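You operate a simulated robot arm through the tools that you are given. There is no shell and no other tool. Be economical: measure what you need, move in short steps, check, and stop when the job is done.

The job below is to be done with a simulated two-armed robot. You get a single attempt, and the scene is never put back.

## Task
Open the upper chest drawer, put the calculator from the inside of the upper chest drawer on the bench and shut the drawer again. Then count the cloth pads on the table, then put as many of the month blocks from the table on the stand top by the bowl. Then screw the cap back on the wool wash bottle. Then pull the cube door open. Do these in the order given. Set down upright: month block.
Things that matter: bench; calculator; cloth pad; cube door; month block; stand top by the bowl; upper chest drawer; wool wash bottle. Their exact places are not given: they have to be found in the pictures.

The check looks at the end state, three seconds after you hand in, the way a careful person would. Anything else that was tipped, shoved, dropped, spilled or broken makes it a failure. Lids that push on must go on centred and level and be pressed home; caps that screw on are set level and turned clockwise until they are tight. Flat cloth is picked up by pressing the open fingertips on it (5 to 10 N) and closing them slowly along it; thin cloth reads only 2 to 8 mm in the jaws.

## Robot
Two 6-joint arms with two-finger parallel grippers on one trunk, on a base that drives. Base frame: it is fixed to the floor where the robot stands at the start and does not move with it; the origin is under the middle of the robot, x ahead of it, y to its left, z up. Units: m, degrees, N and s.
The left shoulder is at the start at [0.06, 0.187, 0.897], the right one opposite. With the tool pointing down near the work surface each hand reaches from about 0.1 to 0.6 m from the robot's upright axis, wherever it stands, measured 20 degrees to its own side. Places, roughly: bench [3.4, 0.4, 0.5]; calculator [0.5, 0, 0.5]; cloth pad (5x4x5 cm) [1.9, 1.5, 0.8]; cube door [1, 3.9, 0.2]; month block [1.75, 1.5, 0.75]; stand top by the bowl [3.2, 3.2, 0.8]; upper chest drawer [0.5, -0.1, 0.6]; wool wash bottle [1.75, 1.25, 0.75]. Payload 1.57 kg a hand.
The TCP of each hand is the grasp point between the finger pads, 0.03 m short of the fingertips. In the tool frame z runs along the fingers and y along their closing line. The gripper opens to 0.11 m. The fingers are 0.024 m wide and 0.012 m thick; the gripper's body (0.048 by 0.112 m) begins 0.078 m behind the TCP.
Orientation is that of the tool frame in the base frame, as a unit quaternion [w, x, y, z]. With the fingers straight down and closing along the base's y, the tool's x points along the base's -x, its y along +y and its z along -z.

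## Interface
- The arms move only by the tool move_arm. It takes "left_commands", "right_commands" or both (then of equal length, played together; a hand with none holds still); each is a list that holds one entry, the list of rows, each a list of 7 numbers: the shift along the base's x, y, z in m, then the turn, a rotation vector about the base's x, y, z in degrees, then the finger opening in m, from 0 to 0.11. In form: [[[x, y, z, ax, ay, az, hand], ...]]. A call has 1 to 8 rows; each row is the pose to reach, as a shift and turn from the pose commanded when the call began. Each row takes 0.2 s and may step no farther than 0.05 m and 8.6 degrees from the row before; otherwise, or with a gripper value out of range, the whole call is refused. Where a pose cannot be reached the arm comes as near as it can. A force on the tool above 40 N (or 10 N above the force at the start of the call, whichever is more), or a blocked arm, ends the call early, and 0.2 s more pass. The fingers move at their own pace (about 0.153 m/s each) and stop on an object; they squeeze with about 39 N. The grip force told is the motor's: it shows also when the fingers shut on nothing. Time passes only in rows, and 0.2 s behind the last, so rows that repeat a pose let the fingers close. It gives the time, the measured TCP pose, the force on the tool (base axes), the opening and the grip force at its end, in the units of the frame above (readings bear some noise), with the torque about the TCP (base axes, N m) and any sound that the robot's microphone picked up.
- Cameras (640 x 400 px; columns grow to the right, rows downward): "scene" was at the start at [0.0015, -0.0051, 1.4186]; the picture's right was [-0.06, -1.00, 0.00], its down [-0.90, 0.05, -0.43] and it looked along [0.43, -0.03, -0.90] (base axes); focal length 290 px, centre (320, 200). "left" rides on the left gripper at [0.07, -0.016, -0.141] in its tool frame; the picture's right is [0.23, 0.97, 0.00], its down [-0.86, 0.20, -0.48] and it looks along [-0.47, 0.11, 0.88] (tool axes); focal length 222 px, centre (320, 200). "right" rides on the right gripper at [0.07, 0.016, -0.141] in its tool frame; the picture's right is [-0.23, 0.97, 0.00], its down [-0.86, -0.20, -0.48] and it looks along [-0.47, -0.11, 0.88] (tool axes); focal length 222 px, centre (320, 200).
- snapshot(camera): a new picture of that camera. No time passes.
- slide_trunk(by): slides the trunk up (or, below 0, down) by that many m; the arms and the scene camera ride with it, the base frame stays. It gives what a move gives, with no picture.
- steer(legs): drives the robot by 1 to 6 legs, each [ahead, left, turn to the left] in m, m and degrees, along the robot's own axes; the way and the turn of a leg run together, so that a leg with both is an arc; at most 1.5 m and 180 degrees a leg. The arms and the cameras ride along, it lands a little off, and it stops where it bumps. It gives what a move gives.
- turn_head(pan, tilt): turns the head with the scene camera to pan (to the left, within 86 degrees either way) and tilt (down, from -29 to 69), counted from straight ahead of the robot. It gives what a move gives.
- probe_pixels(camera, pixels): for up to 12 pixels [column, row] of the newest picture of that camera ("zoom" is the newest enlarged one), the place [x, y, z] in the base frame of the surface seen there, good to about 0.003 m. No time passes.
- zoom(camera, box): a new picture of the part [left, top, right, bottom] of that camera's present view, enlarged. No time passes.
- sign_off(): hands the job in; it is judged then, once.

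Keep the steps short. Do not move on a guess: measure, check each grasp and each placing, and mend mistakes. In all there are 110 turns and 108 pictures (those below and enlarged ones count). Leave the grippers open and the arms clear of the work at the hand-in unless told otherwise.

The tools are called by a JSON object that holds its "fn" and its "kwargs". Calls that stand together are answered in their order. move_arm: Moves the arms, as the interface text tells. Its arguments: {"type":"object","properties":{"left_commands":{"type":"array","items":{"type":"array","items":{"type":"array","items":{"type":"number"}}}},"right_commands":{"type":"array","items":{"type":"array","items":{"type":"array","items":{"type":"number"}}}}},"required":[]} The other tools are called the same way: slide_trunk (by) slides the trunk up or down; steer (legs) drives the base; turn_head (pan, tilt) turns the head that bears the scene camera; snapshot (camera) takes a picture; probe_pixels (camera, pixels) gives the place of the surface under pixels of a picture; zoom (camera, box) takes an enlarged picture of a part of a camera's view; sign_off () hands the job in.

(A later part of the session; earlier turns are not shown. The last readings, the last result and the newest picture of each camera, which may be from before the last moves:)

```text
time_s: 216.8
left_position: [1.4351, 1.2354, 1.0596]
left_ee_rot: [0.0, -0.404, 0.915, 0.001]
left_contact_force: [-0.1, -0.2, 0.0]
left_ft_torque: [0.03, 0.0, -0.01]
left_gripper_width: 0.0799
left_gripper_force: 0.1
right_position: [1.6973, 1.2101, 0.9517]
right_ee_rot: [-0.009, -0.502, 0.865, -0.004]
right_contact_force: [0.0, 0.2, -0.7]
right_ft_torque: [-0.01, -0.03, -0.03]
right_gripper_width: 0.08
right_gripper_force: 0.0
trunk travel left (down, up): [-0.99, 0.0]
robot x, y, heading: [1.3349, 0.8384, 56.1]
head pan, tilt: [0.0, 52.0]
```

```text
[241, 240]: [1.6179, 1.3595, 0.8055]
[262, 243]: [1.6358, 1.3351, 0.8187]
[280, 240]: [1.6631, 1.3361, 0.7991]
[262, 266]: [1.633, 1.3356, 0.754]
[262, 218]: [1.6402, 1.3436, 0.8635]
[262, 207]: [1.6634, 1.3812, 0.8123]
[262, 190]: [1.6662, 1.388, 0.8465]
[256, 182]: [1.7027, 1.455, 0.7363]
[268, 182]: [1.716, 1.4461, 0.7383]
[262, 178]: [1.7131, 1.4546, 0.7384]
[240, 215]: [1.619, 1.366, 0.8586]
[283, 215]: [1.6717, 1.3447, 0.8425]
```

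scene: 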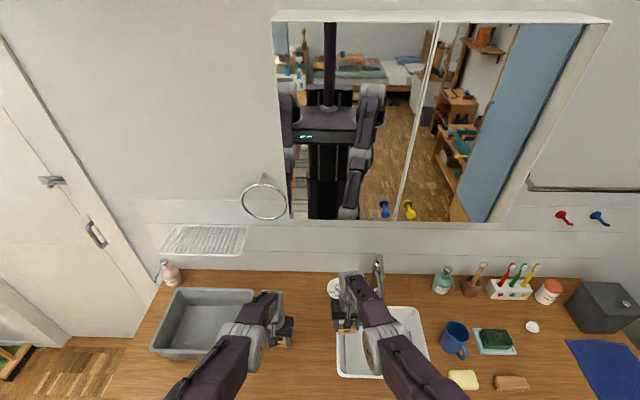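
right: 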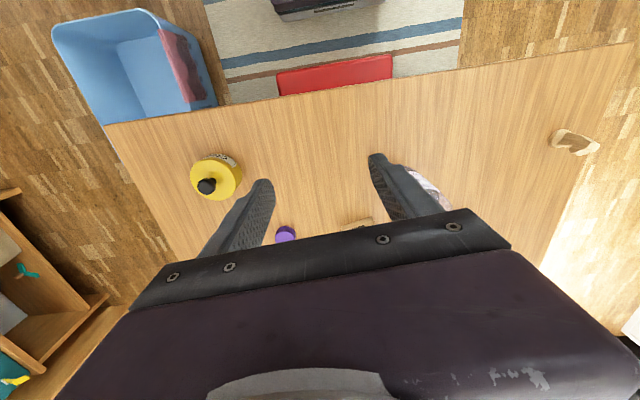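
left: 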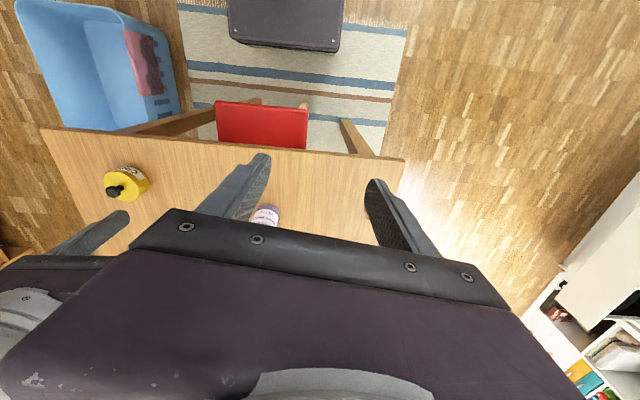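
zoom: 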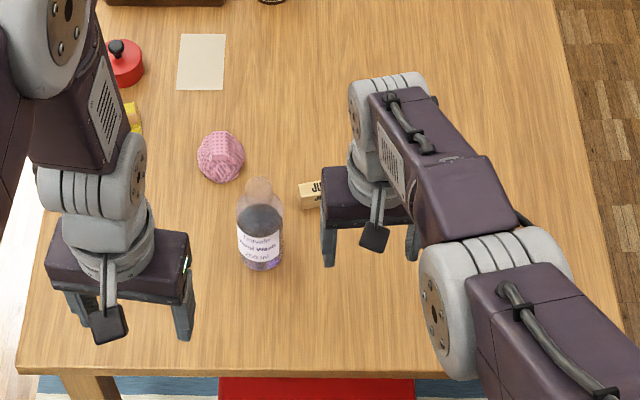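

The cap lies near (1.87, 1.30), too far from here. I shift the right hand away from the bottle and drive 0.15 m ahead.

{"fn": "move_arm", "kwargs": {"right_commands": [[[0.04, -0.025, 0, 0, 0, 0, 0.08], [0.074, -0.051, 0, 0, 0, 0, 0.08], [0.074, -0.051, 0, 0, 0, 0, 0.08]]]}}

{"fn": "steer", "kwargs": {"legs": [[0.15, 0, 0]]}}

{"fn": "snapshot", "kwargs": {"camera": "right"}}

```text
time_s: 217.6
left_position: [1.4371, 1.2391, 1.0574]
left_ee_rot: [-0.001, -0.403, 0.915, -0.001]
left_contact_force: [0.1, 0.0, 0.0]
left_ft_torque: [0.0, 0.0, 0.01]
left_gripper_width: 0.0803
left_gripper_force: 0.0
right_position: [1.7744, 1.1694, 0.9459]
right_ee_rot: [-0.01, -0.503, 0.864, -0.005]
right_contact_force: [0.3, 0.2, -0.5]
right_ft_torque: [0.0, -0.03, 0.0]
right_gripper_width: 0.08
right_gripper_force: 0.0
right hand out of reach, approached as far as the arm can: row 1, 2, 3
trunk travel left (down, up): [-0.99, 0.0]
robot x, y, heading: [1.3382, 0.8388, 56.1]
head pan, tilt: [0.0, 52.0]
```

```text
time_s: 219.0
left_position: [1.5229, 1.3622, 1.0582]
left_ee_rot: [-0.001, -0.402, 0.916, 0.0]
left_contact_force: [-0.5, -0.5, 0.2]
left_ft_torque: [0.01, 0.02, -0.02]
left_gripper_width: 0.0799
left_gripper_force: 0.1
right_position: [1.8605, 1.292, 0.9473]
right_ee_rot: [-0.008, -0.501, 0.866, -0.004]
right_contact_force: [-0.5, 0.2, -0.1]
right_ft_torque: [0.03, -0.02, 0.0]
right_gripper_width: 0.0801
right_gripper_force: 0.1
trunk travel left (down, up): [-0.99, 0.0]
robot x, y, heading: [1.423, 0.9671, 55.7]
head pan, tilt: [0.0, 52.0]
```

```text
29 pictures are left
```

right: 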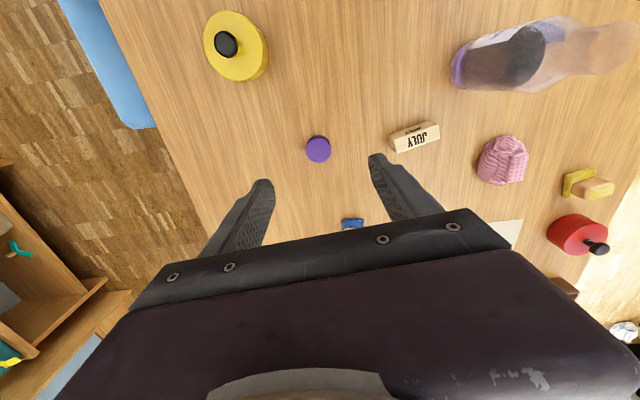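

The hand is almost over the cap (318,149). I measure the cap's rim.

{"fn": "zoom", "kwargs": {"camera": "right", "box": [290, 130, 346, 165]}}

{"fn": "probe_pixels", "kwargs": {"camera": "right", "pixels": [[308, 146], [328, 146], [318, 138], [317, 155], [318, 147], [318, 160]]}}

```text
11.43 times, centred on (318, 148) of right
```

zoom: 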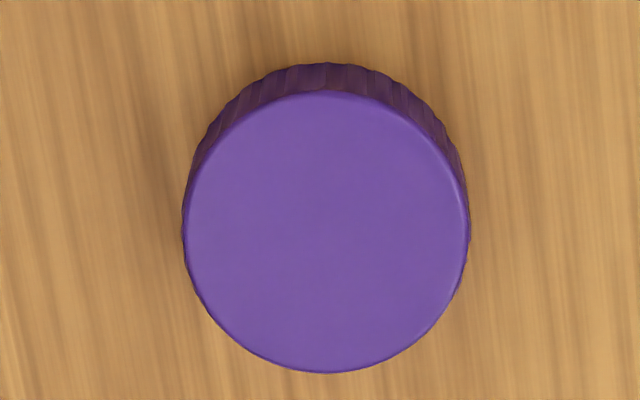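

```text
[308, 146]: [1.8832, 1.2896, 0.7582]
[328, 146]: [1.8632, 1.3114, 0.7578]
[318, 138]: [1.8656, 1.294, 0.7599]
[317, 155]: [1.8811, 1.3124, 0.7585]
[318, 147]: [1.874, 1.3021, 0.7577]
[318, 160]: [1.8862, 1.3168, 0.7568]
```

Cap: centre (1.8765, 1.307), diameter 36 mm, top 0.758. I lower the trunk 0.1 m, then centre and level the right hand (moving the left one away from the bottle).

{"fn": "slide_trunk", "kwargs": {"by": -0.1}}

{"fn": "move_arm", "kwargs": {"right_commands": [[[0.016, 0.015, 0, 0.84, -0.64, 0, 0.07], [0.016, 0.015, -0.03, 0.84, -0.64, 0, 0.07], [0.016, 0.015, -0.045, 0.84, -0.64, 0, 0.07]]], "left_commands": [[[-0.03, 0.02, 0, 0, 0, 0, 0.08], [-0.06, 0.04, 0, 0, 0, 0, 0.08], [-0.08, 0.057, 0.02, 0, 0, 0, 0.08]]]}}

{"fn": "snapshot", "kwargs": {"camera": "right"}}

```text
time_s: 220.3
left_position: [1.5244, 1.3651, 0.9584]
left_ee_rot: [-0.001, -0.402, 0.915, -0.001]
left_contact_force: [-0.7, 0.2, -0.6]
left_ft_torque: [-0.02, -0.02, -0.01]
left_gripper_width: 0.0802
left_gripper_force: 0.2
right_position: [1.8626, 1.294, 0.8453]
right_ee_rot: [-0.009, -0.501, 0.865, -0.005]
right_contact_force: [-0.9, 0.5, -0.2]
right_ft_torque: [0.0, 0.01, 0.02]
right_gripper_width: 0.0801
right_gripper_force: 0.0
trunk travel left (down, up): [-0.89, 0.1]
robot x, y, heading: [1.4227, 0.9623, 55.9]
head pan, tilt: [0.0, 52.0]
```

```text
time_s: 221.1
left_position: [1.442, 1.4222, 0.9787]
left_ee_rot: [-0.001, -0.402, 0.916, 0.0]
left_contact_force: [-1.1, 1.3, 0.4]
left_ft_torque: [-0.01, 0.04, -0.02]
left_gripper_width: 0.0803
left_gripper_force: 0.0
right_position: [1.8616, 1.2831, 0.821]
right_ee_rot: [-0.002, -0.501, 0.865, -0.001]
right_contact_force: [-0.5, -0.7, 0.4]
right_ft_torque: [0.02, 0.04, 0.03]
right_gripper_width: 0.0701
right_gripper_force: 0.1
right hand out of reach, approached as far as the arm can: row 1, 2, 3
trunk travel left (down, up): [-0.89, 0.1]
robot x, y, heading: [1.4185, 0.9665, 55.8]
head pan, tilt: [0.0, 52.0]
```

```text
27 pictures are left
```

right: 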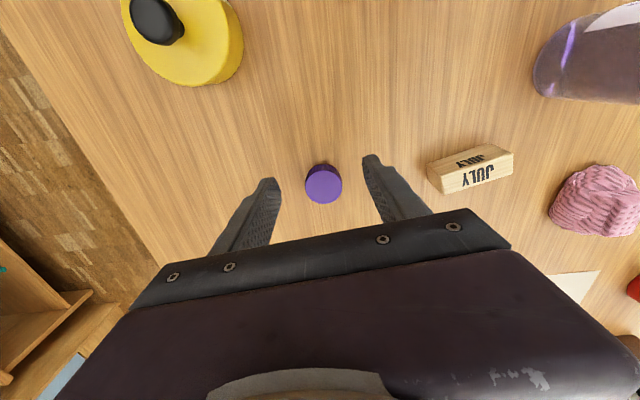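

The far reach limits me because the shoulders are high. I raise both hands 0.16 and then lower the trunk 0.16.

{"fn": "move_arm", "kwargs": {"right_commands": [[[0, 0, 0.04, 0, 0, 0, 0.07], [0, 0, 0.08, 0, 0, 0, 0.07], [0, 0, 0.12, 0, 0, 0, 0.07], [0, 0, 0.16, 0, 0, 0, 0.07]]], "left_commands": [[[0, 0, 0.04, 0, 0, 0, 0.08], [0, 0, 0.08, 0, 0, 0, 0.08], [0, 0, 0.12, 0, 0, 0, 0.08], [0, 0, 0.16, 0, 0, 0, 0.08]]]}}

{"fn": "slide_trunk", "kwargs": {"by": -0.16}}

{"fn": "move_arm", "kwargs": {"right_commands": [[[0.01, 0.014, 0, 0, 0, 0, 0.07], [0.015, 0.024, 0, 0, 0, 0, 0.07], [0.015, 0.024, 0, 0, 0, 0, 0.07]]]}}

```text
time_s: 222.3
left_position: [1.4415, 1.4193, 1.1363]
left_ee_rot: [-0.001, -0.402, 0.915, 0.0]
left_contact_force: [0.0, -0.4, 0.4]
left_ft_torque: [0.03, 0.0, -0.02]
left_gripper_width: 0.0801
left_gripper_force: 0.0
right_position: [1.882, 1.3115, 0.9962]
right_ee_rot: [0.035, -0.501, 0.865, 0.016]
right_contact_force: [-1.3, 0.3, -0.1]
right_ft_torque: [0.03, -0.02, -0.03]
right_gripper_width: 0.0698
right_gripper_force: 0.1
right hand out of reach, approached as far as the arm can: row 1, 2, 3
trunk travel left (down, up): [-0.89, 0.1]
robot x, y, heading: [1.4209, 0.967, 55.8]
head pan, tilt: [0.0, 52.0]
stopped in row 4 (right hand): the arm was blocked; the commanded pose is now the measured one
```

```text
time_s: 224.1
left_position: [1.4422, 1.4216, 0.9751]
left_ee_rot: [-0.002, -0.402, 0.916, -0.001]
left_contact_force: [-1.0, -0.8, 0.5]
left_ft_torque: [0.01, 0.03, 0.02]
left_gripper_width: 0.0801
left_gripper_force: 0.1
right_position: [1.8825, 1.3114, 0.8347]
right_ee_rot: [0.035, -0.5, 0.865, 0.016]
right_contact_force: [0.4, 0.2, 0.4]
right_ft_torque: [0.0, 0.01, -0.03]
right_gripper_width: 0.0698
right_gripper_force: 0.0
trunk travel left (down, up): [-0.73, 0.26]
robot x, y, heading: [1.4233, 0.9666, 55.6]
head pan, tilt: [0.0, 52.0]
```

```text
time_s: 224.9
left_position: [1.4418, 1.4214, 0.9761]
left_ee_rot: [-0.002, -0.402, 0.916, 0.0]
left_contact_force: [-0.7, -0.2, 0.2]
left_ft_torque: [0.0, 0.0, -0.02]
left_gripper_width: 0.0801
left_gripper_force: 0.1
right_position: [1.8975, 1.3366, 0.8364]
right_ee_rot: [0.035, -0.501, 0.865, 0.016]
right_contact_force: [0.7, -0.7, 0.0]
right_ft_torque: [-0.03, 0.03, -0.01]
right_gripper_width: 0.0699
right_gripper_force: 0.0
trunk travel left (down, up): [-0.73, 0.26]
robot x, y, heading: [1.4217, 0.9669, 55.8]
head pan, tilt: [0.0, 52.0]
```

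Good reach now. I level the hand, centre it over the cap and go down to z 0.80.

{"fn": "move_arm", "kwargs": {"right_commands": [[[-0.01, -0.015, 0, -1.8, 1.3, 0, 0.07], [-0.021, -0.0296, 0, -3.59, 2.55, 0, 0.07], [-0.021, -0.0296, -0.03, -3.59, 2.55, 0, 0.07], [-0.021, -0.0296, -0.036, -3.59, 2.55, 0, 0.07]]]}}

{"fn": "snapshot", "kwargs": {"camera": "right"}}

```text
time_s: 225.9
left_position: [1.4422, 1.4212, 0.9759]
left_ee_rot: [-0.002, -0.402, 0.915, -0.001]
left_contact_force: [-0.1, -0.5, 0.6]
left_ft_torque: [0.03, 0.03, 0.02]
left_gripper_width: 0.0803
left_gripper_force: 0.0
right_position: [1.8745, 1.3057, 0.7972]
right_ee_rot: [0.0, -0.5, 0.866, 0.0]
right_contact_force: [0.3, 0.3, -0.3]
right_ft_torque: [-0.01, -0.03, -0.02]
right_gripper_width: 0.0701
right_gripper_force: 0.0
trunk travel left (down, up): [-0.73, 0.26]
robot x, y, heading: [1.4221, 0.9683, 55.7]
head pan, tilt: [0.0, 52.0]
```

```text
26 pictures are left
```

right: 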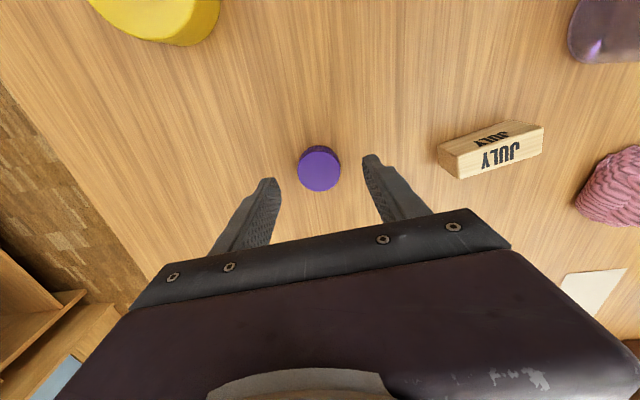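

Centred between the tips. I go down to z 0.770 and close on the cap.

{"fn": "move_arm", "kwargs": {"right_commands": [[[0.001, 0.001, -0.015, 0, 0, 0, 0.07], [0.001, 0.001, -0.026, 0, 0, 0, 0.06], [0.001, 0.001, -0.026, 0, 0, 0, 0.045], [0.001, 0.001, -0.026, 0, 0, 0, 0.025], [0.001, 0.001, -0.026, 0, 0, 0, 0.025], [0.001, 0.001, -0.026, 0, 0, 0, 0.025]]]}}

{"fn": "move_arm", "kwargs": {"right_commands": [[[0, 0, 0.04, 0, 0, 0, 0.025], [0, 0, 0.08, 0, 0, 0, 0.025], [0, 0, 0.12, 0, 0, 0, 0.025], [0, 0, 0.16, 0, 0, 0, 0.025], [0, 0, 0.2, 0, 0, 0, 0.025]]]}}

{"fn": "snapshot", "kwargs": {"camera": "right"}}

```text
time_s: 227.3
left_position: [1.4415, 1.4219, 0.9759]
left_ee_rot: [-0.002, -0.402, 0.916, -0.001]
left_contact_force: [0.0, -0.4, -0.6]
left_ft_torque: [-0.01, 0.02, 0.01]
left_gripper_width: 0.0797
left_gripper_force: 0.0
right_position: [1.8768, 1.3072, 0.7713]
right_ee_rot: [-0.001, -0.501, 0.865, 0.001]
right_contact_force: [-0.2, -0.5, -0.6]
right_ft_torque: [0.03, -0.02, 0.03]
right_gripper_width: 0.0356
right_gripper_force: 38.9
trunk travel left (down, up): [-0.73, 0.26]
robot x, y, heading: [1.4205, 0.9693, 55.7]
head pan, tilt: [0.0, 52.0]
```

```text
time_s: 228.5
left_position: [1.4421, 1.4212, 0.9755]
left_ee_rot: [0.0, -0.403, 0.915, 0.0]
left_contact_force: [-0.4, 0.4, 0.1]
left_ft_torque: [-0.01, 0.02, 0.03]
left_gripper_width: 0.0801
left_gripper_force: 0.1
right_position: [1.8745, 1.308, 0.9755]
right_ee_rot: [-0.001, -0.501, 0.865, 0.001]
right_contact_force: [0.5, -0.5, 0.3]
right_ft_torque: [-0.01, -0.05, -0.04]
right_gripper_width: 0.0352
right_gripper_force: 39.0
trunk travel left (down, up): [-0.73, 0.26]
robot x, y, heading: [1.4167, 0.9667, 55.6]
head pan, tilt: [0.0, 52.0]
```

```text
25 pictures are left
```

right: 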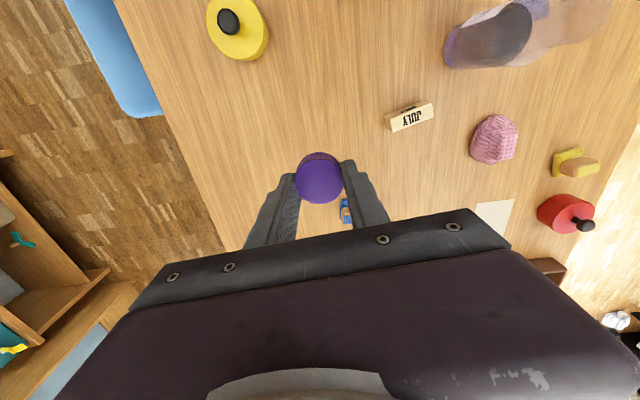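

Cap held. Now a close look at the bottle's neck from the head camera.

{"fn": "zoom", "kwargs": {"camera": "scene", "box": [256, 190, 384, 270]}}

```text
5.00 times, centred on (320, 230) of scene
```

zoom: 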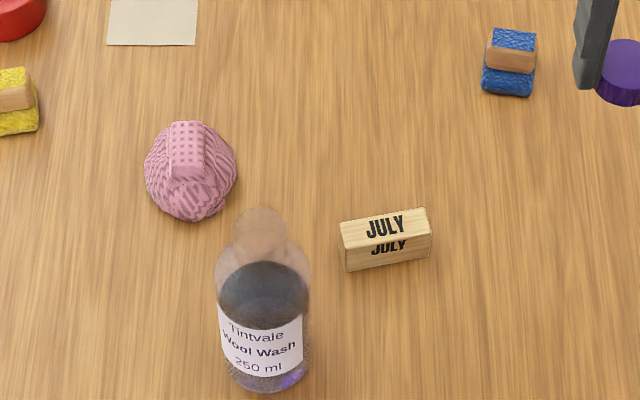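

{"fn": "zoom", "kwargs": {"camera": "scene", "box": [292, 226, 324, 246]}}

{"fn": "probe_pixels", "kwargs": {"camera": "zoom", "pixels": [[250, 110], [320, 100], [400, 110], [320, 150], [320, 200], [320, 250], [260, 200], [390, 200], [200, 300], [320, 300], [440, 300], [320, 380]]}}

```text
16.00 times, centred on (308, 236) of scene
```

zoom: 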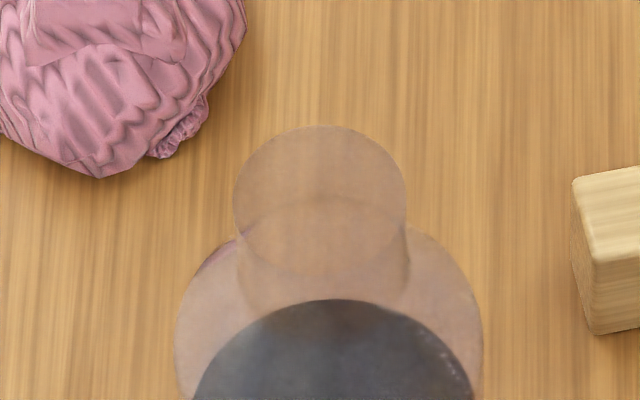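

```text
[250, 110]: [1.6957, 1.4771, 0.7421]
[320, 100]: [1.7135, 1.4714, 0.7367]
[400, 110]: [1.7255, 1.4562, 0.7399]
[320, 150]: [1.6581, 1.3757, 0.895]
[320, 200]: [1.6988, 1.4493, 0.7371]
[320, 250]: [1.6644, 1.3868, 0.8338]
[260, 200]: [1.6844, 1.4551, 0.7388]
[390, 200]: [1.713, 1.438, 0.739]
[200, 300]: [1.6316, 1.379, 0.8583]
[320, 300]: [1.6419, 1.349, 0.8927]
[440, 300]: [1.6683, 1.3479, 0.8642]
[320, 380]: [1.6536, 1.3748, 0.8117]
```

Mouth centre ≈ (1.649, 1.3615), rim z ≈ 0.90, radius 16 mm. I carry the cap over it at z 0.975.

{"fn": "move_arm", "kwargs": {"right_commands": [[[-0.045, 0.0107, 0.005, 0, 0, 0, 0.025], [-0.09, 0.0214, 0.005, 0, 0, 0, 0.025], [-0.135, 0.032, 0.005, 0, 0, 0, 0.025], [-0.18, 0.0428, 0.005, 0, 0, 0, 0.025], [-0.2255, 0.0535, 0.005, 0, 0, 0, 0.025], [-0.2255, 0.0535, 0.005, 0, 0, 0, 0.025]]]}}

{"fn": "zoom", "kwargs": {"camera": "scene", "box": [276, 200, 340, 260]}}

{"fn": "snapshot", "kwargs": {"camera": "left"}}

```text
time_s: 229.9
left_position: [1.4432, 1.4215, 0.9756]
left_ee_rot: [-0.002, -0.402, 0.916, 0.0]
left_contact_force: [-0.4, -0.3, 0.9]
left_ft_torque: [0.03, 0.02, -0.05]
left_gripper_width: 0.0803
left_gripper_force: 0.1
right_position: [1.651, 1.3626, 0.9783]
right_ee_rot: [-0.001, -0.501, 0.866, 0.0]
right_contact_force: [0.3, 0.0, -0.1]
right_ft_torque: [0.02, 0.0, -0.04]
right_gripper_width: 0.0352
right_gripper_force: 38.9
trunk travel left (down, up): [-0.73, 0.26]
robot x, y, heading: [1.423, 0.9673, 55.9]
head pan, tilt: [0.0, 52.0]
```

```text
6.67 times, centred on (308, 230) of scene
```

zoom: 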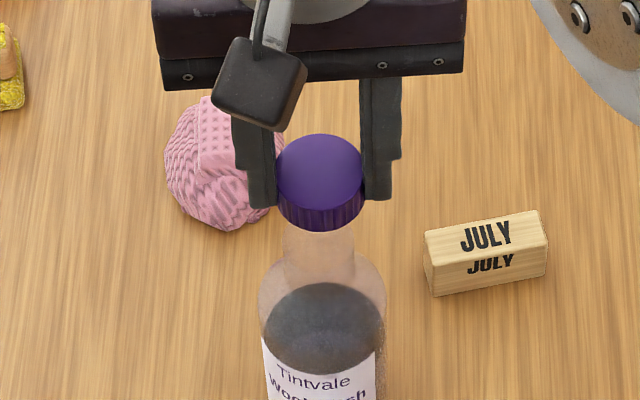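

```text
21 pictures are left
```

left: 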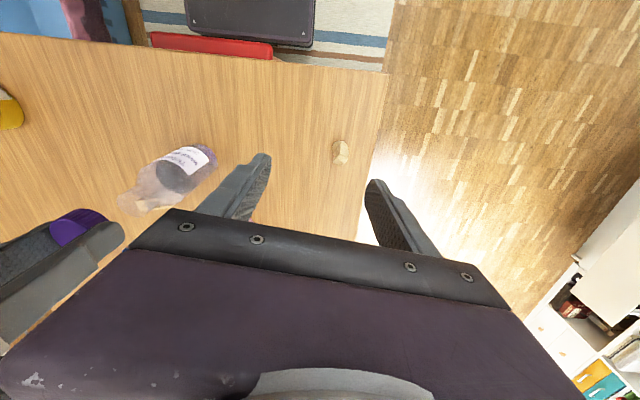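

Laterally aligned. I lower 3.5 cm to near the rim.

{"fn": "move_arm", "kwargs": {"right_commands": [[[-0.001, 0, -0.015, 0, 0, 0, 0.025], [-0.001, 0, -0.03, 0, 0, 0, 0.025], [-0.001, 0, -0.036, 0, 0, 0, 0.025], [-0.001, 0, -0.04, 0, 0, 0, 0.025]]]}}

{"fn": "move_arm", "kwargs": {"right_commands": [[[0, 0, -0.002, 0, 0, 0, 0.025], [0, 0, -0.004, 0, 0, 0, 0.025]]]}}

```text
time_s: 230.9
left_position: [1.4421, 1.4228, 0.9759]
left_ee_rot: [-0.002, -0.402, 0.916, 0.0]
left_contact_force: [-0.7, -0.6, 1.0]
left_ft_torque: [0.01, 0.01, -0.01]
left_gripper_width: 0.0798
left_gripper_force: 0.0
right_position: [1.6503, 1.3617, 0.9372]
right_ee_rot: [0.0, -0.5, 0.866, 0.001]
right_contact_force: [-0.4, 0.5, -0.8]
right_ft_torque: [-0.03, 0.0, -0.02]
right_gripper_width: 0.0352
right_gripper_force: 39.2
trunk travel left (down, up): [-0.73, 0.26]
robot x, y, heading: [1.4211, 0.9658, 55.7]
head pan, tilt: [0.0, 52.0]
```

```text
time_s: 231.5
left_position: [1.4416, 1.4212, 0.975]
left_ee_rot: [-0.001, -0.402, 0.916, -0.001]
left_contact_force: [0.3, 0.0, -0.3]
left_ft_torque: [-0.01, -0.02, 0.01]
left_gripper_width: 0.0801
left_gripper_force: 0.0
right_position: [1.6486, 1.3603, 0.9346]
right_ee_rot: [0.0, -0.502, 0.865, 0.001]
right_contact_force: [1.2, -1.1, 9.0]
right_ft_torque: [0.11, -0.04, 0.01]
right_gripper_width: 0.0356
right_gripper_force: 39.1
trunk travel left (down, up): [-0.73, 0.26]
robot x, y, heading: [1.4222, 0.9663, 55.6]
head pan, tilt: [0.0, 52.0]
```

Light contact, but the torque says it bears on the +y side, so the neck is slightly further +y. I lift 2 mm, shift 2 mm in +y, and lower again.

{"fn": "move_arm", "kwargs": {"right_commands": [[[0, 0, 0.004, 0, 0, 0, 0.025], [0.0005, 0.002, 0.004, 0, 0, 0, 0.025], [0.0005, 0.002, 0, 0, 0, 0, 0.025], [0.0005, 0.002, -0.002, 0, 0, 0, 0.025]]]}}

```text
time_s: 232.5
left_position: [1.4411, 1.4198, 0.9776]
left_ee_rot: [0.0, -0.401, 0.916, 0.0]
left_contact_force: [0.9, -0.4, 0.3]
left_ft_torque: [0.02, 0.01, -0.01]
left_gripper_width: 0.08
left_gripper_force: 0.1
right_position: [1.6509, 1.3631, 0.9346]
right_ee_rot: [0.003, -0.501, 0.866, 0.003]
right_contact_force: [0.4, -0.1, 23.9]
right_ft_torque: [0.32, -0.03, 0.02]
right_gripper_width: 0.0355
right_gripper_force: 39.2
trunk travel left (down, up): [-0.73, 0.26]
robot x, y, heading: [1.4219, 0.9655, 55.9]
head pan, tilt: [0.0, 52.0]
```

Still bearing on +y. I shift another 2.5 mm with lighter pressure.

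{"fn": "move_arm", "kwargs": {"right_commands": [[[0, 0, 0.005, 0, 0, 0, 0.025], [0, 0.0025, 0.005, 0, 0, 0, 0.025], [0, 0.0025, 0.002, 0, 0, 0, 0.025], [0, 0.0025, 0.0005, 0, 0, 0, 0.025]]]}}

```text
time_s: 233.5
left_position: [1.4413, 1.4198, 0.9774]
left_ee_rot: [0.0, -0.402, 0.916, -0.001]
left_contact_force: [0.1, -0.1, -0.1]
left_ft_torque: [0.01, -0.01, 0.05]
left_gripper_width: 0.0799
left_gripper_force: 0.1
right_position: [1.6518, 1.3651, 0.933]
right_ee_rot: [0.001, -0.501, 0.866, 0.002]
right_contact_force: [-0.6, -1.2, 22.6]
right_ft_torque: [0.25, 0.03, 0.03]
right_gripper_width: 0.0352
right_gripper_force: 38.9
trunk travel left (down, up): [-0.73, 0.26]
robot x, y, heading: [1.4206, 0.9691, 55.5]
head pan, tilt: [0.0, 52.0]
```

I look at the fit.

{"fn": "zoom", "kwargs": {"camera": "scene", "box": [288, 215, 328, 245]}}

{"fn": "zoom", "kwargs": {"camera": "right", "box": [250, 100, 400, 230]}}

```text
13.33 times, centred on (308, 230) of scene
```

zoom: 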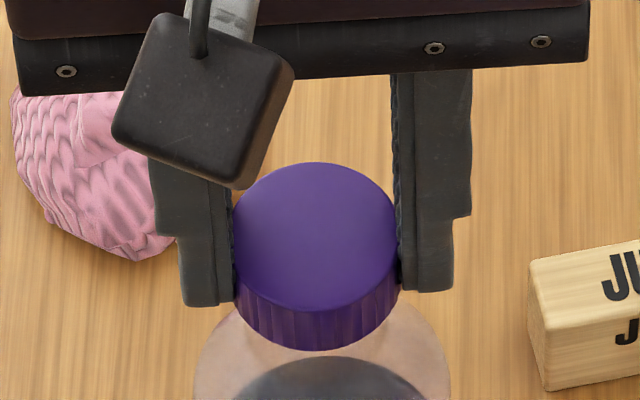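

```text
3.08 times, centred on (325, 165) of right
```

zoom: 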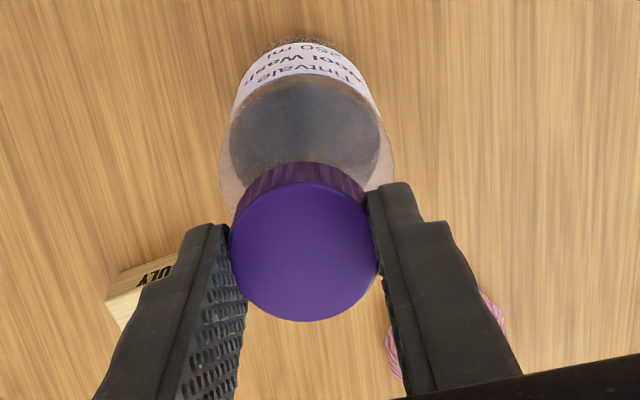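

It looks aligned. I try a clockwise turn with light pressure and watch force and torque.

{"fn": "move_arm", "kwargs": {"right_commands": [[[0, 0, 0.0005, 0, 0, -8, 0.025], [0, 0, 0.0005, 0, 0, -16, 0.025], [0, 0, 0.0003, 0, 0, -24, 0.025], [0, 0, 0.0002, 0, 0, -32, 0.025], [0, 0, 0, 0, 0, -40, 0.025], [0, 0, 0, 0, 0, -48, 0.025]]]}}

{"fn": "move_arm", "kwargs": {"right_commands": [[[0, 0, 0, 0, 0, -8, 0.025], [0, 0, 0, 0, 0, -16, 0.025], [0, 0, -0.0003, 0, 0, -24, 0.025], [0, 0, -0.0005, 0, 0, -32, 0.025], [0, 0, -0.0005, 0, 0, -40, 0.025], [0, 0, -0.0005, 0, 0, -48, 0.025]]]}}

{"fn": "zoom", "kwargs": {"camera": "scene", "box": [276, 215, 340, 275]}}

```text
time_s: 234.9
left_position: [1.4427, 1.422, 0.9765]
left_ee_rot: [-0.002, -0.402, 0.916, -0.001]
left_contact_force: [0.8, 0.4, -0.5]
left_ft_torque: [0.0, 0.01, -0.03]
left_gripper_width: 0.0798
left_gripper_force: 0.0
right_position: [1.6503, 1.3659, 0.9298]
right_ee_rot: [0.0, -0.105, 0.994, -0.001]
right_contact_force: [0.4, 0.2, -0.5]
right_ft_torque: [0.02, -0.04, -0.02]
right_gripper_width: 0.0353
right_gripper_force: 39.6
trunk travel left (down, up): [-0.73, 0.26]
robot x, y, heading: [1.419, 0.9669, 55.8]
head pan, tilt: [0.0, 52.0]
```

```text
time_s: 236.3
left_position: [1.4419, 1.4223, 0.9758]
left_ee_rot: [-0.002, -0.402, 0.916, -0.001]
left_contact_force: [-0.2, 0.2, -0.6]
left_ft_torque: [0.01, 0.01, 0.0]
left_gripper_width: 0.0798
left_gripper_force: 0.1
right_position: [1.6513, 1.3653, 0.9297]
right_ee_rot: [0.0, 0.31, 0.951, 0.001]
right_contact_force: [-0.7, -0.7, 0.5]
right_ft_torque: [0.04, 0.04, 0.03]
right_gripper_width: 0.035
right_gripper_force: 39.1
trunk travel left (down, up): [-0.73, 0.26]
robot x, y, heading: [1.4206, 0.9682, 55.8]
head pan, tilt: [0.0, 52.0]
```

```text
6.67 times, centred on (308, 245) of scene
```

zoom: 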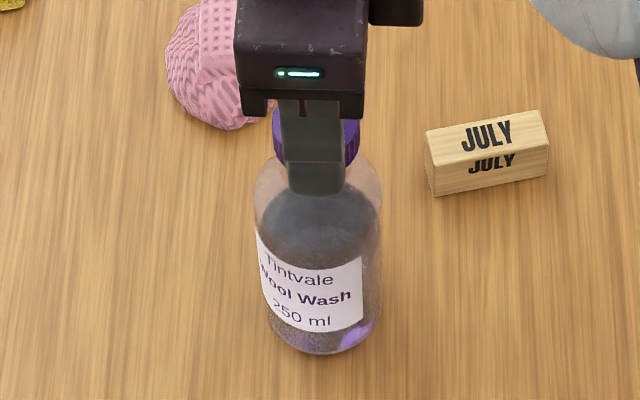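

The cap slid down 4 mm over the neck with no load now, and the bottle turned a little along. I press down gently to feel where it sits.

{"fn": "move_arm", "kwargs": {"right_commands": [[[0, 0, -0.0015, 0, 0, 0, 0.025], [0, 0, -0.0015, 0, 0, 0, 0.025]]]}}

{"fn": "move_arm", "kwargs": {"right_commands": [[[0, 0, -0.001, 0, 0, -8, 0.025], [0, 0, -0.001, 0, 0, -16, 0.025], [0, 0, -0.001, 0, 0, -24, 0.025], [0, 0, -0.001, 0, 0, -32, 0.025]]]}}

```text
time_s: 236.9
left_position: [1.4428, 1.423, 0.9757]
left_ee_rot: [-0.001, -0.402, 0.916, 0.0]
left_contact_force: [0.5, 0.7, 0.5]
left_ft_torque: [-0.01, 0.04, -0.02]
left_gripper_width: 0.0801
left_gripper_force: 0.0
right_position: [1.6519, 1.365, 0.9283]
right_ee_rot: [0.001, 0.309, 0.951, 0.001]
right_contact_force: [-0.3, 0.6, -0.3]
right_ft_torque: [0.01, 0.01, 0.02]
right_gripper_width: 0.0352
right_gripper_force: 38.8
trunk travel left (down, up): [-0.73, 0.26]
robot x, y, heading: [1.4205, 0.9672, 55.7]
head pan, tilt: [0.0, 52.0]
```

```text
time_s: 237.9
left_position: [1.4424, 1.4209, 0.9757]
left_ee_rot: [-0.002, -0.402, 0.915, -0.001]
left_contact_force: [1.1, -0.3, 0.3]
left_ft_torque: [0.01, 0.02, 0.02]
left_gripper_width: 0.0803
left_gripper_force: 0.0
right_position: [1.6513, 1.3659, 0.9282]
right_ee_rot: [0.001, 0.56, 0.829, 0.0]
right_contact_force: [-0.6, 1.7, -0.1]
right_ft_torque: [0.0, 0.02, 0.01]
right_gripper_width: 0.035
right_gripper_force: 39.4
trunk travel left (down, up): [-0.73, 0.26]
robot x, y, heading: [1.4199, 0.9642, 55.5]
head pan, tilt: [0.0, 52.0]
```

Still free. I lower further in small steps to find the seat.

{"fn": "move_arm", "kwargs": {"right_commands": [[[0, 0, -0.0015, 0, 0, 0, 0.025], [0, 0, -0.0025, 0, 0, 0, 0.025], [0, 0, -0.0025, 0, 0, 0, 0.025]]]}}

{"fn": "zoom", "kwargs": {"camera": "scene", "box": [276, 215, 340, 275]}}

```text
time_s: 238.7
left_position: [1.443, 1.4222, 0.9754]
left_ee_rot: [-0.001, -0.402, 0.916, 0.0]
left_contact_force: [0.6, -0.2, -0.5]
left_ft_torque: [0.0, 0.02, 0.0]
left_gripper_width: 0.0799
left_gripper_force: 0.0
right_position: [1.6497, 1.3667, 0.9255]
right_ee_rot: [0.001, 0.558, 0.83, 0.002]
right_contact_force: [0.0, 0.4, 0.7]
right_ft_torque: [-0.03, -0.02, 0.02]
right_gripper_width: 0.0349
right_gripper_force: 38.7
trunk travel left (down, up): [-0.73, 0.26]
robot x, y, heading: [1.4225, 0.9675, 55.7]
head pan, tilt: [0.0, 52.0]
```

```text
6.67 times, centred on (308, 245) of scene
```

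zoom: 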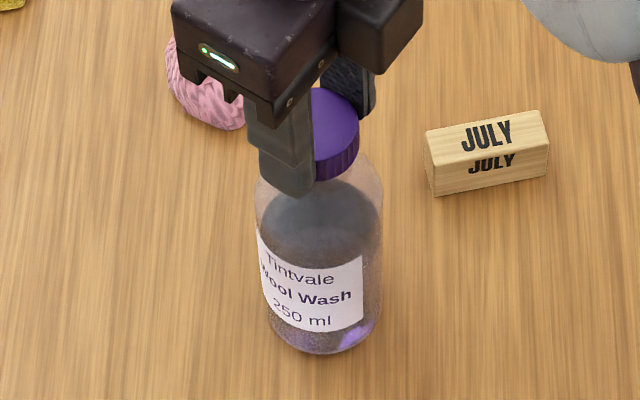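

The bottle stands still now and the cap is over the neck. I press a bit further down.

{"fn": "move_arm", "kwargs": {"right_commands": [[[0, 0, -0.0015, 0, 0, 0, 0.025], [0, 0, -0.003, 0, 0, 0, 0.025], [0, 0, -0.003, 0, 0, 0, 0.025]]]}}

{"fn": "move_arm", "kwargs": {"right_commands": [[[0, 0, -0.0015, 0, 0, 0, 0.025], [0, 0, -0.003, 0, 0, 0, 0.025], [0, 0, -0.003, 0, 0, 0, 0.025]]]}}

```text
time_s: 239.5
left_position: [1.4422, 1.4224, 0.9748]
left_ee_rot: [-0.001, -0.402, 0.915, -0.001]
left_contact_force: [0.3, -0.8, -0.2]
left_ft_torque: [-0.02, 0.03, -0.01]
left_gripper_width: 0.0799
left_gripper_force: 0.2
right_position: [1.6503, 1.3656, 0.9243]
right_ee_rot: [0.0, 0.558, 0.83, 0.0]
right_contact_force: [-0.2, -0.9, -2.0]
right_ft_torque: [-0.01, -0.05, 0.01]
right_gripper_width: 0.035
right_gripper_force: 38.8
trunk travel left (down, up): [-0.73, 0.26]
robot x, y, heading: [1.4203, 0.9627, 55.8]
head pan, tilt: [0.0, 52.0]
```

```text
time_s: 240.3
left_position: [1.4428, 1.4209, 0.9757]
left_ee_rot: [0.0, -0.402, 0.916, 0.001]
left_contact_force: [-0.2, 0.6, 0.5]
left_ft_torque: [0.02, 0.03, 0.03]
left_gripper_width: 0.0799
left_gripper_force: 0.0
right_position: [1.6494, 1.3658, 0.9215]
right_ee_rot: [0.0, 0.558, 0.83, 0.001]
right_contact_force: [1.2, -1.7, 10.5]
right_ft_torque: [0.02, -0.17, 0.0]
right_gripper_width: 0.035
right_gripper_force: 39.2
trunk travel left (down, up): [-0.73, 0.26]
robot x, y, heading: [1.4225, 0.9636, 55.6]
head pan, tilt: [0.0, 52.0]
```

Contact (10 N) with the cap well over the neck. Now I turn clockwise under pressure.

{"fn": "move_arm", "kwargs": {"right_commands": [[[0, 0, 0, 0, 0, -8, 0.025], [0, 0, 0, 0, 0, -16, 0.025], [0, 0, -0.0003, 0, 0, -24, 0.025], [0, 0, -0.0005, 0, 0, -32, 0.025], [0, 0, -0.0005, 0, 0, -40, 0.025], [0, 0, -0.0005, 0, 0, -48, 0.025]]]}}

```text
time_s: 241.4
left_position: [1.442, 1.4199, 0.9762]
left_ee_rot: [-0.001, -0.403, 0.915, 0.0]
left_contact_force: [0.2, 0.4, -0.8]
left_ft_torque: [0.02, 0.01, -0.06]
left_gripper_width: 0.0801
left_gripper_force: 0.2
right_position: [1.6882, 1.3514, 0.9195]
right_ee_rot: [-0.03, 0.756, 0.654, -0.008]
right_contact_force: [-2.5, -3.4, 25.9]
right_ft_torque: [-0.33, 0.71, 0.11]
right_gripper_width: 0.035
right_gripper_force: 39.2
right hand out of reach, approached as far as the arm can: row 3, 4, 5
trunk travel left (down, up): [-0.73, 0.26]
robot x, y, heading: [1.4225, 0.9652, 55.7]
head pan, tilt: [0.0, 52.0]
stopped in row 5 (right hand): the force on the tool passed its limit (the readings are from after the stop); the commanded pose is now the measured one
```

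The wrist ran out of range and dragged sideways. I look at the state at once.

{"fn": "zoom", "kwargs": {"camera": "scene", "box": [270, 205, 350, 275]}}

```text
5.71 times, centred on (310, 240) of scene
```

zoom: 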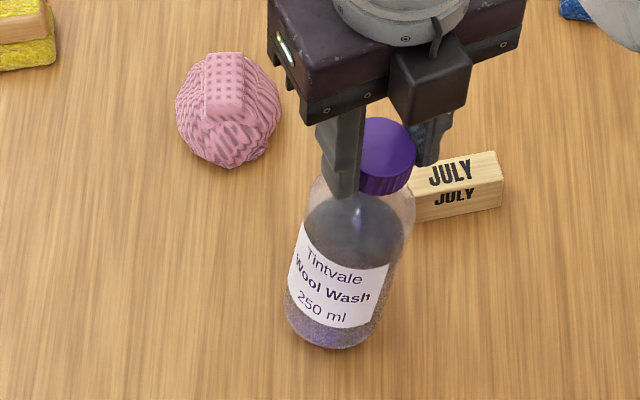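

The bottle leans with the cap still held. I move slowly back toward the old place to stand it up again.

{"fn": "move_arm", "kwargs": {"right_commands": [[[-0.006, 0.002, 0.001, -0.5, -0.7, 7.5, 0.025], [-0.013, 0.005, 0.001, -1, -1.5, 15, 0.025], [-0.019, 0.007, 0.001, -1.5, -2.2, 22.5, 0.025], [-0.024, 0.009, 0.001, -2, -2.9, 30, 0.025]]]}}

{"fn": "zoom", "kwargs": {"camera": "scene", "box": [270, 205, 350, 275]}}

```text
time_s: 242.4
left_position: [1.4411, 1.4221, 0.9748]
left_ee_rot: [0.0, -0.403, 0.915, 0.0]
left_contact_force: [0.2, -0.3, 0.0]
left_ft_torque: [-0.02, -0.01, -0.03]
left_gripper_width: 0.0798
left_gripper_force: 0.0
right_position: [1.6657, 1.3596, 0.918]
right_ee_rot: [0.006, 0.56, 0.829, -0.008]
right_contact_force: [2.1, 0.4, 8.3]
right_ft_torque: [0.1, -0.45, 0.03]
right_gripper_width: 0.0349
right_gripper_force: 39.1
trunk travel left (down, up): [-0.73, 0.26]
robot x, y, heading: [1.4189, 0.9668, 55.6]
head pan, tilt: [0.0, 52.0]
```

```text
5.71 times, centred on (310, 240) of scene
```

zoom: 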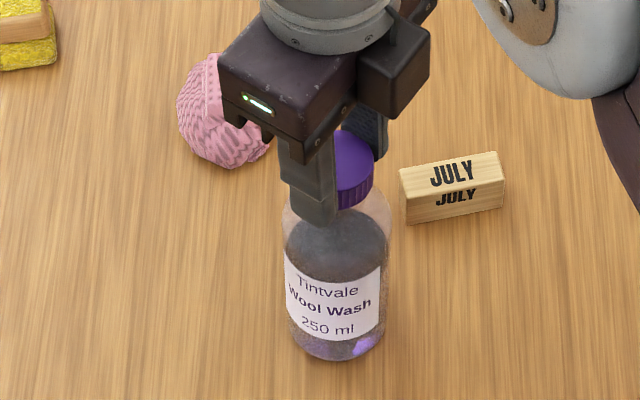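

The bottle stands upright again and JULY is unmoved. I open the fingers and wind the hand back counter-clockwise around the cap for a new grip.

{"fn": "move_arm", "kwargs": {"right_commands": [[[0, 0, 0, 0, 0, 0, 0.05], [0, 0, 0, 0, 0, 0, 0.07], [0, 0, 0.03, 0, 0, 8, 0.07], [0, 0, 0.03, 0, 0, 16, 0.07], [0, 0, 0.03, 0, 0, 24, 0.07], [0, 0, 0.03, 0, 0, 32, 0.07], [0, 0, 0.03, 0, 0, 40, 0.07], [0, 0, 0.03, 0, 0, 48, 0.07]]]}}

{"fn": "move_arm", "kwargs": {"right_commands": [[[0, 0, 0, 0, 0, 8, 0.07], [0, 0, 0, 0, 0, 16, 0.07], [0, 0, 0, 0, 0, 24, 0.07], [0, 0, 0, 0, 0, 32, 0.07], [0, 0, 0, 0, 0, 40, 0.07], [0, 0, 0, 0, 0, 48, 0.07], [0, 0, 0, 0, 0, 56, 0.07], [0, 0, 0, 0, 0, 64, 0.07]]]}}

{"fn": "move_arm", "kwargs": {"right_commands": [[[0, 0, 0, 0, 0, 8, 0.07], [0, 0, 0, 0, 0, 16, 0.07], [0, 0, 0, 0, 0, 24, 0.07], [0, 0, 0, 0, 0, 32, 0.07], [0, 0, 0, 0, 0, 40, 0.07], [0, 0, 0, 0, 0, 48, 0.07]]]}}

{"fn": "zoom", "kwargs": {"camera": "right", "box": [220, 80, 420, 240]}}

```text
time_s: 244.2
left_position: [1.4406, 1.4222, 0.9759]
left_ee_rot: [-0.002, -0.403, 0.915, -0.001]
left_contact_force: [-0.8, -0.7, -0.8]
left_ft_torque: [0.0, 0.0, 0.0]
left_gripper_width: 0.0801
left_gripper_force: 0.1
right_position: [1.6646, 1.362, 0.949]
right_ee_rot: [0.009, 0.175, 0.985, -0.006]
right_contact_force: [-0.7, 0.2, -0.1]
right_ft_torque: [0.03, -0.01, 0.01]
right_gripper_width: 0.0701
right_gripper_force: 0.1
trunk travel left (down, up): [-0.73, 0.26]
robot x, y, heading: [1.4229, 0.967, 55.7]
head pan, tilt: [0.0, 52.0]
```

```text
time_s: 246.0
left_position: [1.441, 1.4228, 0.9754]
left_ee_rot: [-0.002, -0.402, 0.916, -0.001]
left_contact_force: [-0.4, -0.5, 0.1]
left_ft_torque: [0.02, -0.01, 0.02]
left_gripper_width: 0.0799
left_gripper_force: 0.1
right_position: [1.6653, 1.3615, 0.9479]
right_ee_rot: [0.01, -0.375, 0.927, 0.0]
right_contact_force: [0.1, 0.0, -0.3]
right_ft_torque: [-0.02, -0.01, 0.01]
right_gripper_width: 0.0701
right_gripper_force: 0.1
trunk travel left (down, up): [-0.73, 0.26]
robot x, y, heading: [1.4198, 0.9678, 55.9]
head pan, tilt: [0.0, 52.0]
```

```text
time_s: 247.4
left_position: [1.4422, 1.4219, 0.9768]
left_ee_rot: [-0.002, -0.402, 0.915, -0.001]
left_contact_force: [0.1, -0.3, -0.1]
left_ft_torque: [-0.02, 0.01, 0.03]
left_gripper_width: 0.08
left_gripper_force: 0.0
right_position: [1.665, 1.3616, 0.9478]
right_ee_rot: [-0.01, 0.719, -0.695, -0.004]
right_contact_force: [0.4, -0.3, 0.0]
right_ft_torque: [-0.01, -0.01, -0.02]
right_gripper_width: 0.07
right_gripper_force: 0.0
trunk travel left (down, up): [-0.73, 0.26]
robot x, y, heading: [1.4241, 0.9669, 55.7]
head pan, tilt: [0.0, 52.0]
```

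```text
2.50 times, centred on (320, 160) of right
```

zoom: 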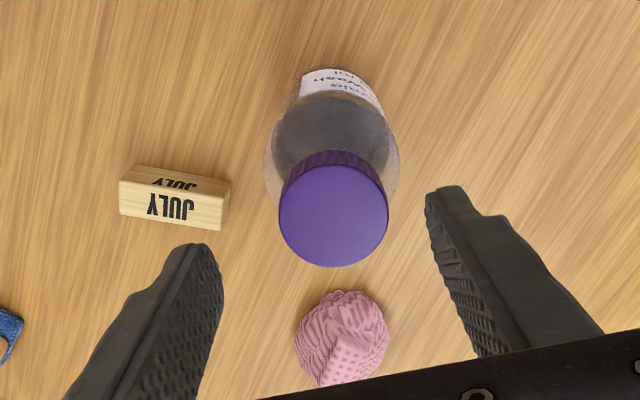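

The cap sits on the bottle. I measure the cap's centre for a centred re-grip.

{"fn": "probe_pixels", "kwargs": {"camera": "zoom", "pixels": [[288, 215], [380, 213], [335, 260], [330, 172], [333, 214]]}}

```text
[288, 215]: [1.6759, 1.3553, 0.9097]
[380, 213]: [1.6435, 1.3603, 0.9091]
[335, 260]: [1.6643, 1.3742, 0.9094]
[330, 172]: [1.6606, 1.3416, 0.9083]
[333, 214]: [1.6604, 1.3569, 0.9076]
```

Cap centre (1.661, 1.358), top 0.909 and level. I centre, level and grip again.

{"fn": "move_arm", "kwargs": {"right_commands": [[[-0.004, -0.0037, 0, -1.15, 0.47, 0, 0.06], [-0.004, -0.0037, -0.015, -1.15, 0.47, 0, 0.06], [-0.004, -0.0037, -0.0262, -1.15, 0.47, 0, 0.06], [-0.004, -0.0037, -0.0262, -1.15, 0.47, 0, 0.045], [-0.004, -0.0037, -0.0262, -1.15, 0.47, 0, 0.025], [-0.004, -0.0037, -0.0262, -1.15, 0.47, 0, 0.025], [-0.004, -0.0037, -0.0262, -1.15, 0.47, 0, 0.025]]]}}

{"fn": "move_arm", "kwargs": {"right_commands": [[[0, 0, -0.0005, 0, 0, -8, 0.025], [0, 0, -0.0008, 0, 0, -16, 0.025], [0, 0, -0.001, 0, 0, -24, 0.025], [0, 0, -0.001, 0, 0, -32, 0.025], [0, 0, -0.001, 0, 0, -40, 0.025]]]}}

```text
time_s: 249.0
left_position: [1.4411, 1.422, 0.9756]
left_ee_rot: [-0.002, -0.402, 0.916, 0.0]
left_contact_force: [0.0, 0.7, -0.4]
left_ft_torque: [-0.02, 0.0, -0.02]
left_gripper_width: 0.0801
left_gripper_force: 0.1
right_position: [1.6616, 1.3572, 0.9228]
right_ee_rot: [0.0, 0.717, -0.697, 0.0]
right_contact_force: [0.4, -0.2, 0.6]
right_ft_torque: [0.04, 0.03, 0.02]
right_gripper_width: 0.0353
right_gripper_force: 38.9
trunk travel left (down, up): [-0.73, 0.26]
robot x, y, heading: [1.423, 0.9701, 55.7]
head pan, tilt: [0.0, 52.0]
```

```text
time_s: 250.2
left_position: [1.4418, 1.4213, 0.9752]
left_ee_rot: [0.0, -0.403, 0.915, -0.001]
left_contact_force: [-1.1, 0.1, 0.7]
left_ft_torque: [0.02, 0.01, -0.02]
left_gripper_width: 0.0798
left_gripper_force: 0.0
right_position: [1.6598, 1.3572, 0.9225]
right_ee_rot: [0.0, -0.435, 0.9, 0.001]
right_contact_force: [2.3, 2.1, 8.5]
right_ft_torque: [0.07, -0.1, -0.04]
right_gripper_width: 0.0355
right_gripper_force: 38.5
trunk travel left (down, up): [-0.73, 0.26]
robot x, y, heading: [1.4177, 0.9657, 55.7]
head pan, tilt: [0.0, 52.0]
```

Turning on clockwise.

{"fn": "move_arm", "kwargs": {"right_commands": [[[0, 0, 0, 0, 0, -8, 0.025], [0, 0, 0, 0, 0, -16, 0.025], [0, 0, -0.0003, 0, 0, -24, 0.025], [0, 0, -0.0003, 0, 0, -32, 0.025], [0, 0, -0.0005, 0, 0, -40, 0.025], [0, 0, -0.0005, 0, 0, -48, 0.025], [0, 0, -0.0007, 0, 0, -56, 0.025]]]}}

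{"fn": "move_arm", "kwargs": {"right_commands": [[[0, 0, 0, 0, 0, -8, 0.025], [0, 0, 0, 0, 0, -16, 0.025], [0, 0, -0.0003, 0, 0, -24, 0.025], [0, 0, -0.0003, 0, 0, -32, 0.025], [0, 0, -0.0005, 0, 0, -40, 0.025], [0, 0, -0.0005, 0, 0, -48, 0.025]]]}}

{"fn": "zoom", "kwargs": {"camera": "scene", "box": [270, 205, 350, 275]}}

```text
time_s: 251.8
left_position: [1.4406, 1.4213, 0.9762]
left_ee_rot: [0.0, -0.402, 0.916, 0.0]
left_contact_force: [1.2, 0.3, -0.1]
left_ft_torque: [-0.02, -0.01, 0.04]
left_gripper_width: 0.0799
left_gripper_force: 0.2
right_position: [1.6604, 1.3579, 0.9209]
right_ee_rot: [0.001, 0.037, 0.999, 0.003]
right_contact_force: [2.9, 0.1, 21.9]
right_ft_torque: [-0.03, -0.13, -0.02]
right_gripper_width: 0.0352
right_gripper_force: 38.9
trunk travel left (down, up): [-0.73, 0.26]
robot x, y, heading: [1.4227, 0.9658, 55.6]
head pan, tilt: [0.0, 52.0]
```

```text
time_s: 253.2
left_position: [1.4409, 1.421, 0.9764]
left_ee_rot: [0.0, -0.403, 0.915, -0.001]
left_contact_force: [-0.3, 0.3, 1.2]
left_ft_torque: [0.01, -0.01, 0.02]
left_gripper_width: 0.08
left_gripper_force: 0.1
right_position: [1.6599, 1.3575, 0.9197]
right_ee_rot: [0.0, 0.442, 0.897, 0.001]
right_contact_force: [0.4, 0.7, 9.5]
right_ft_torque: [0.03, -0.01, -0.01]
right_gripper_width: 0.0355
right_gripper_force: 38.9
trunk travel left (down, up): [-0.73, 0.26]
robot x, y, heading: [1.4215, 0.9681, 55.6]
head pan, tilt: [0.0, 52.0]
```

```text
5.71 times, centred on (310, 240) of scene
```

zoom: 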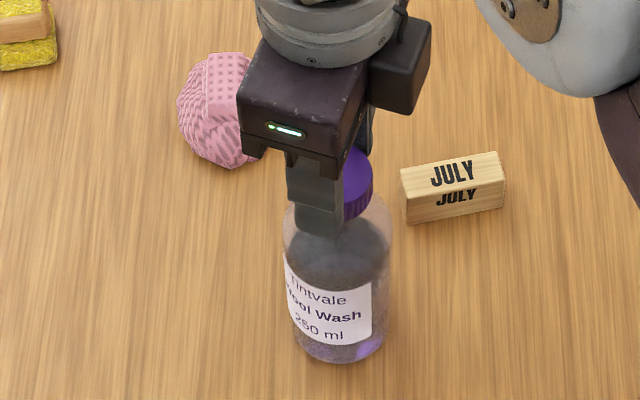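

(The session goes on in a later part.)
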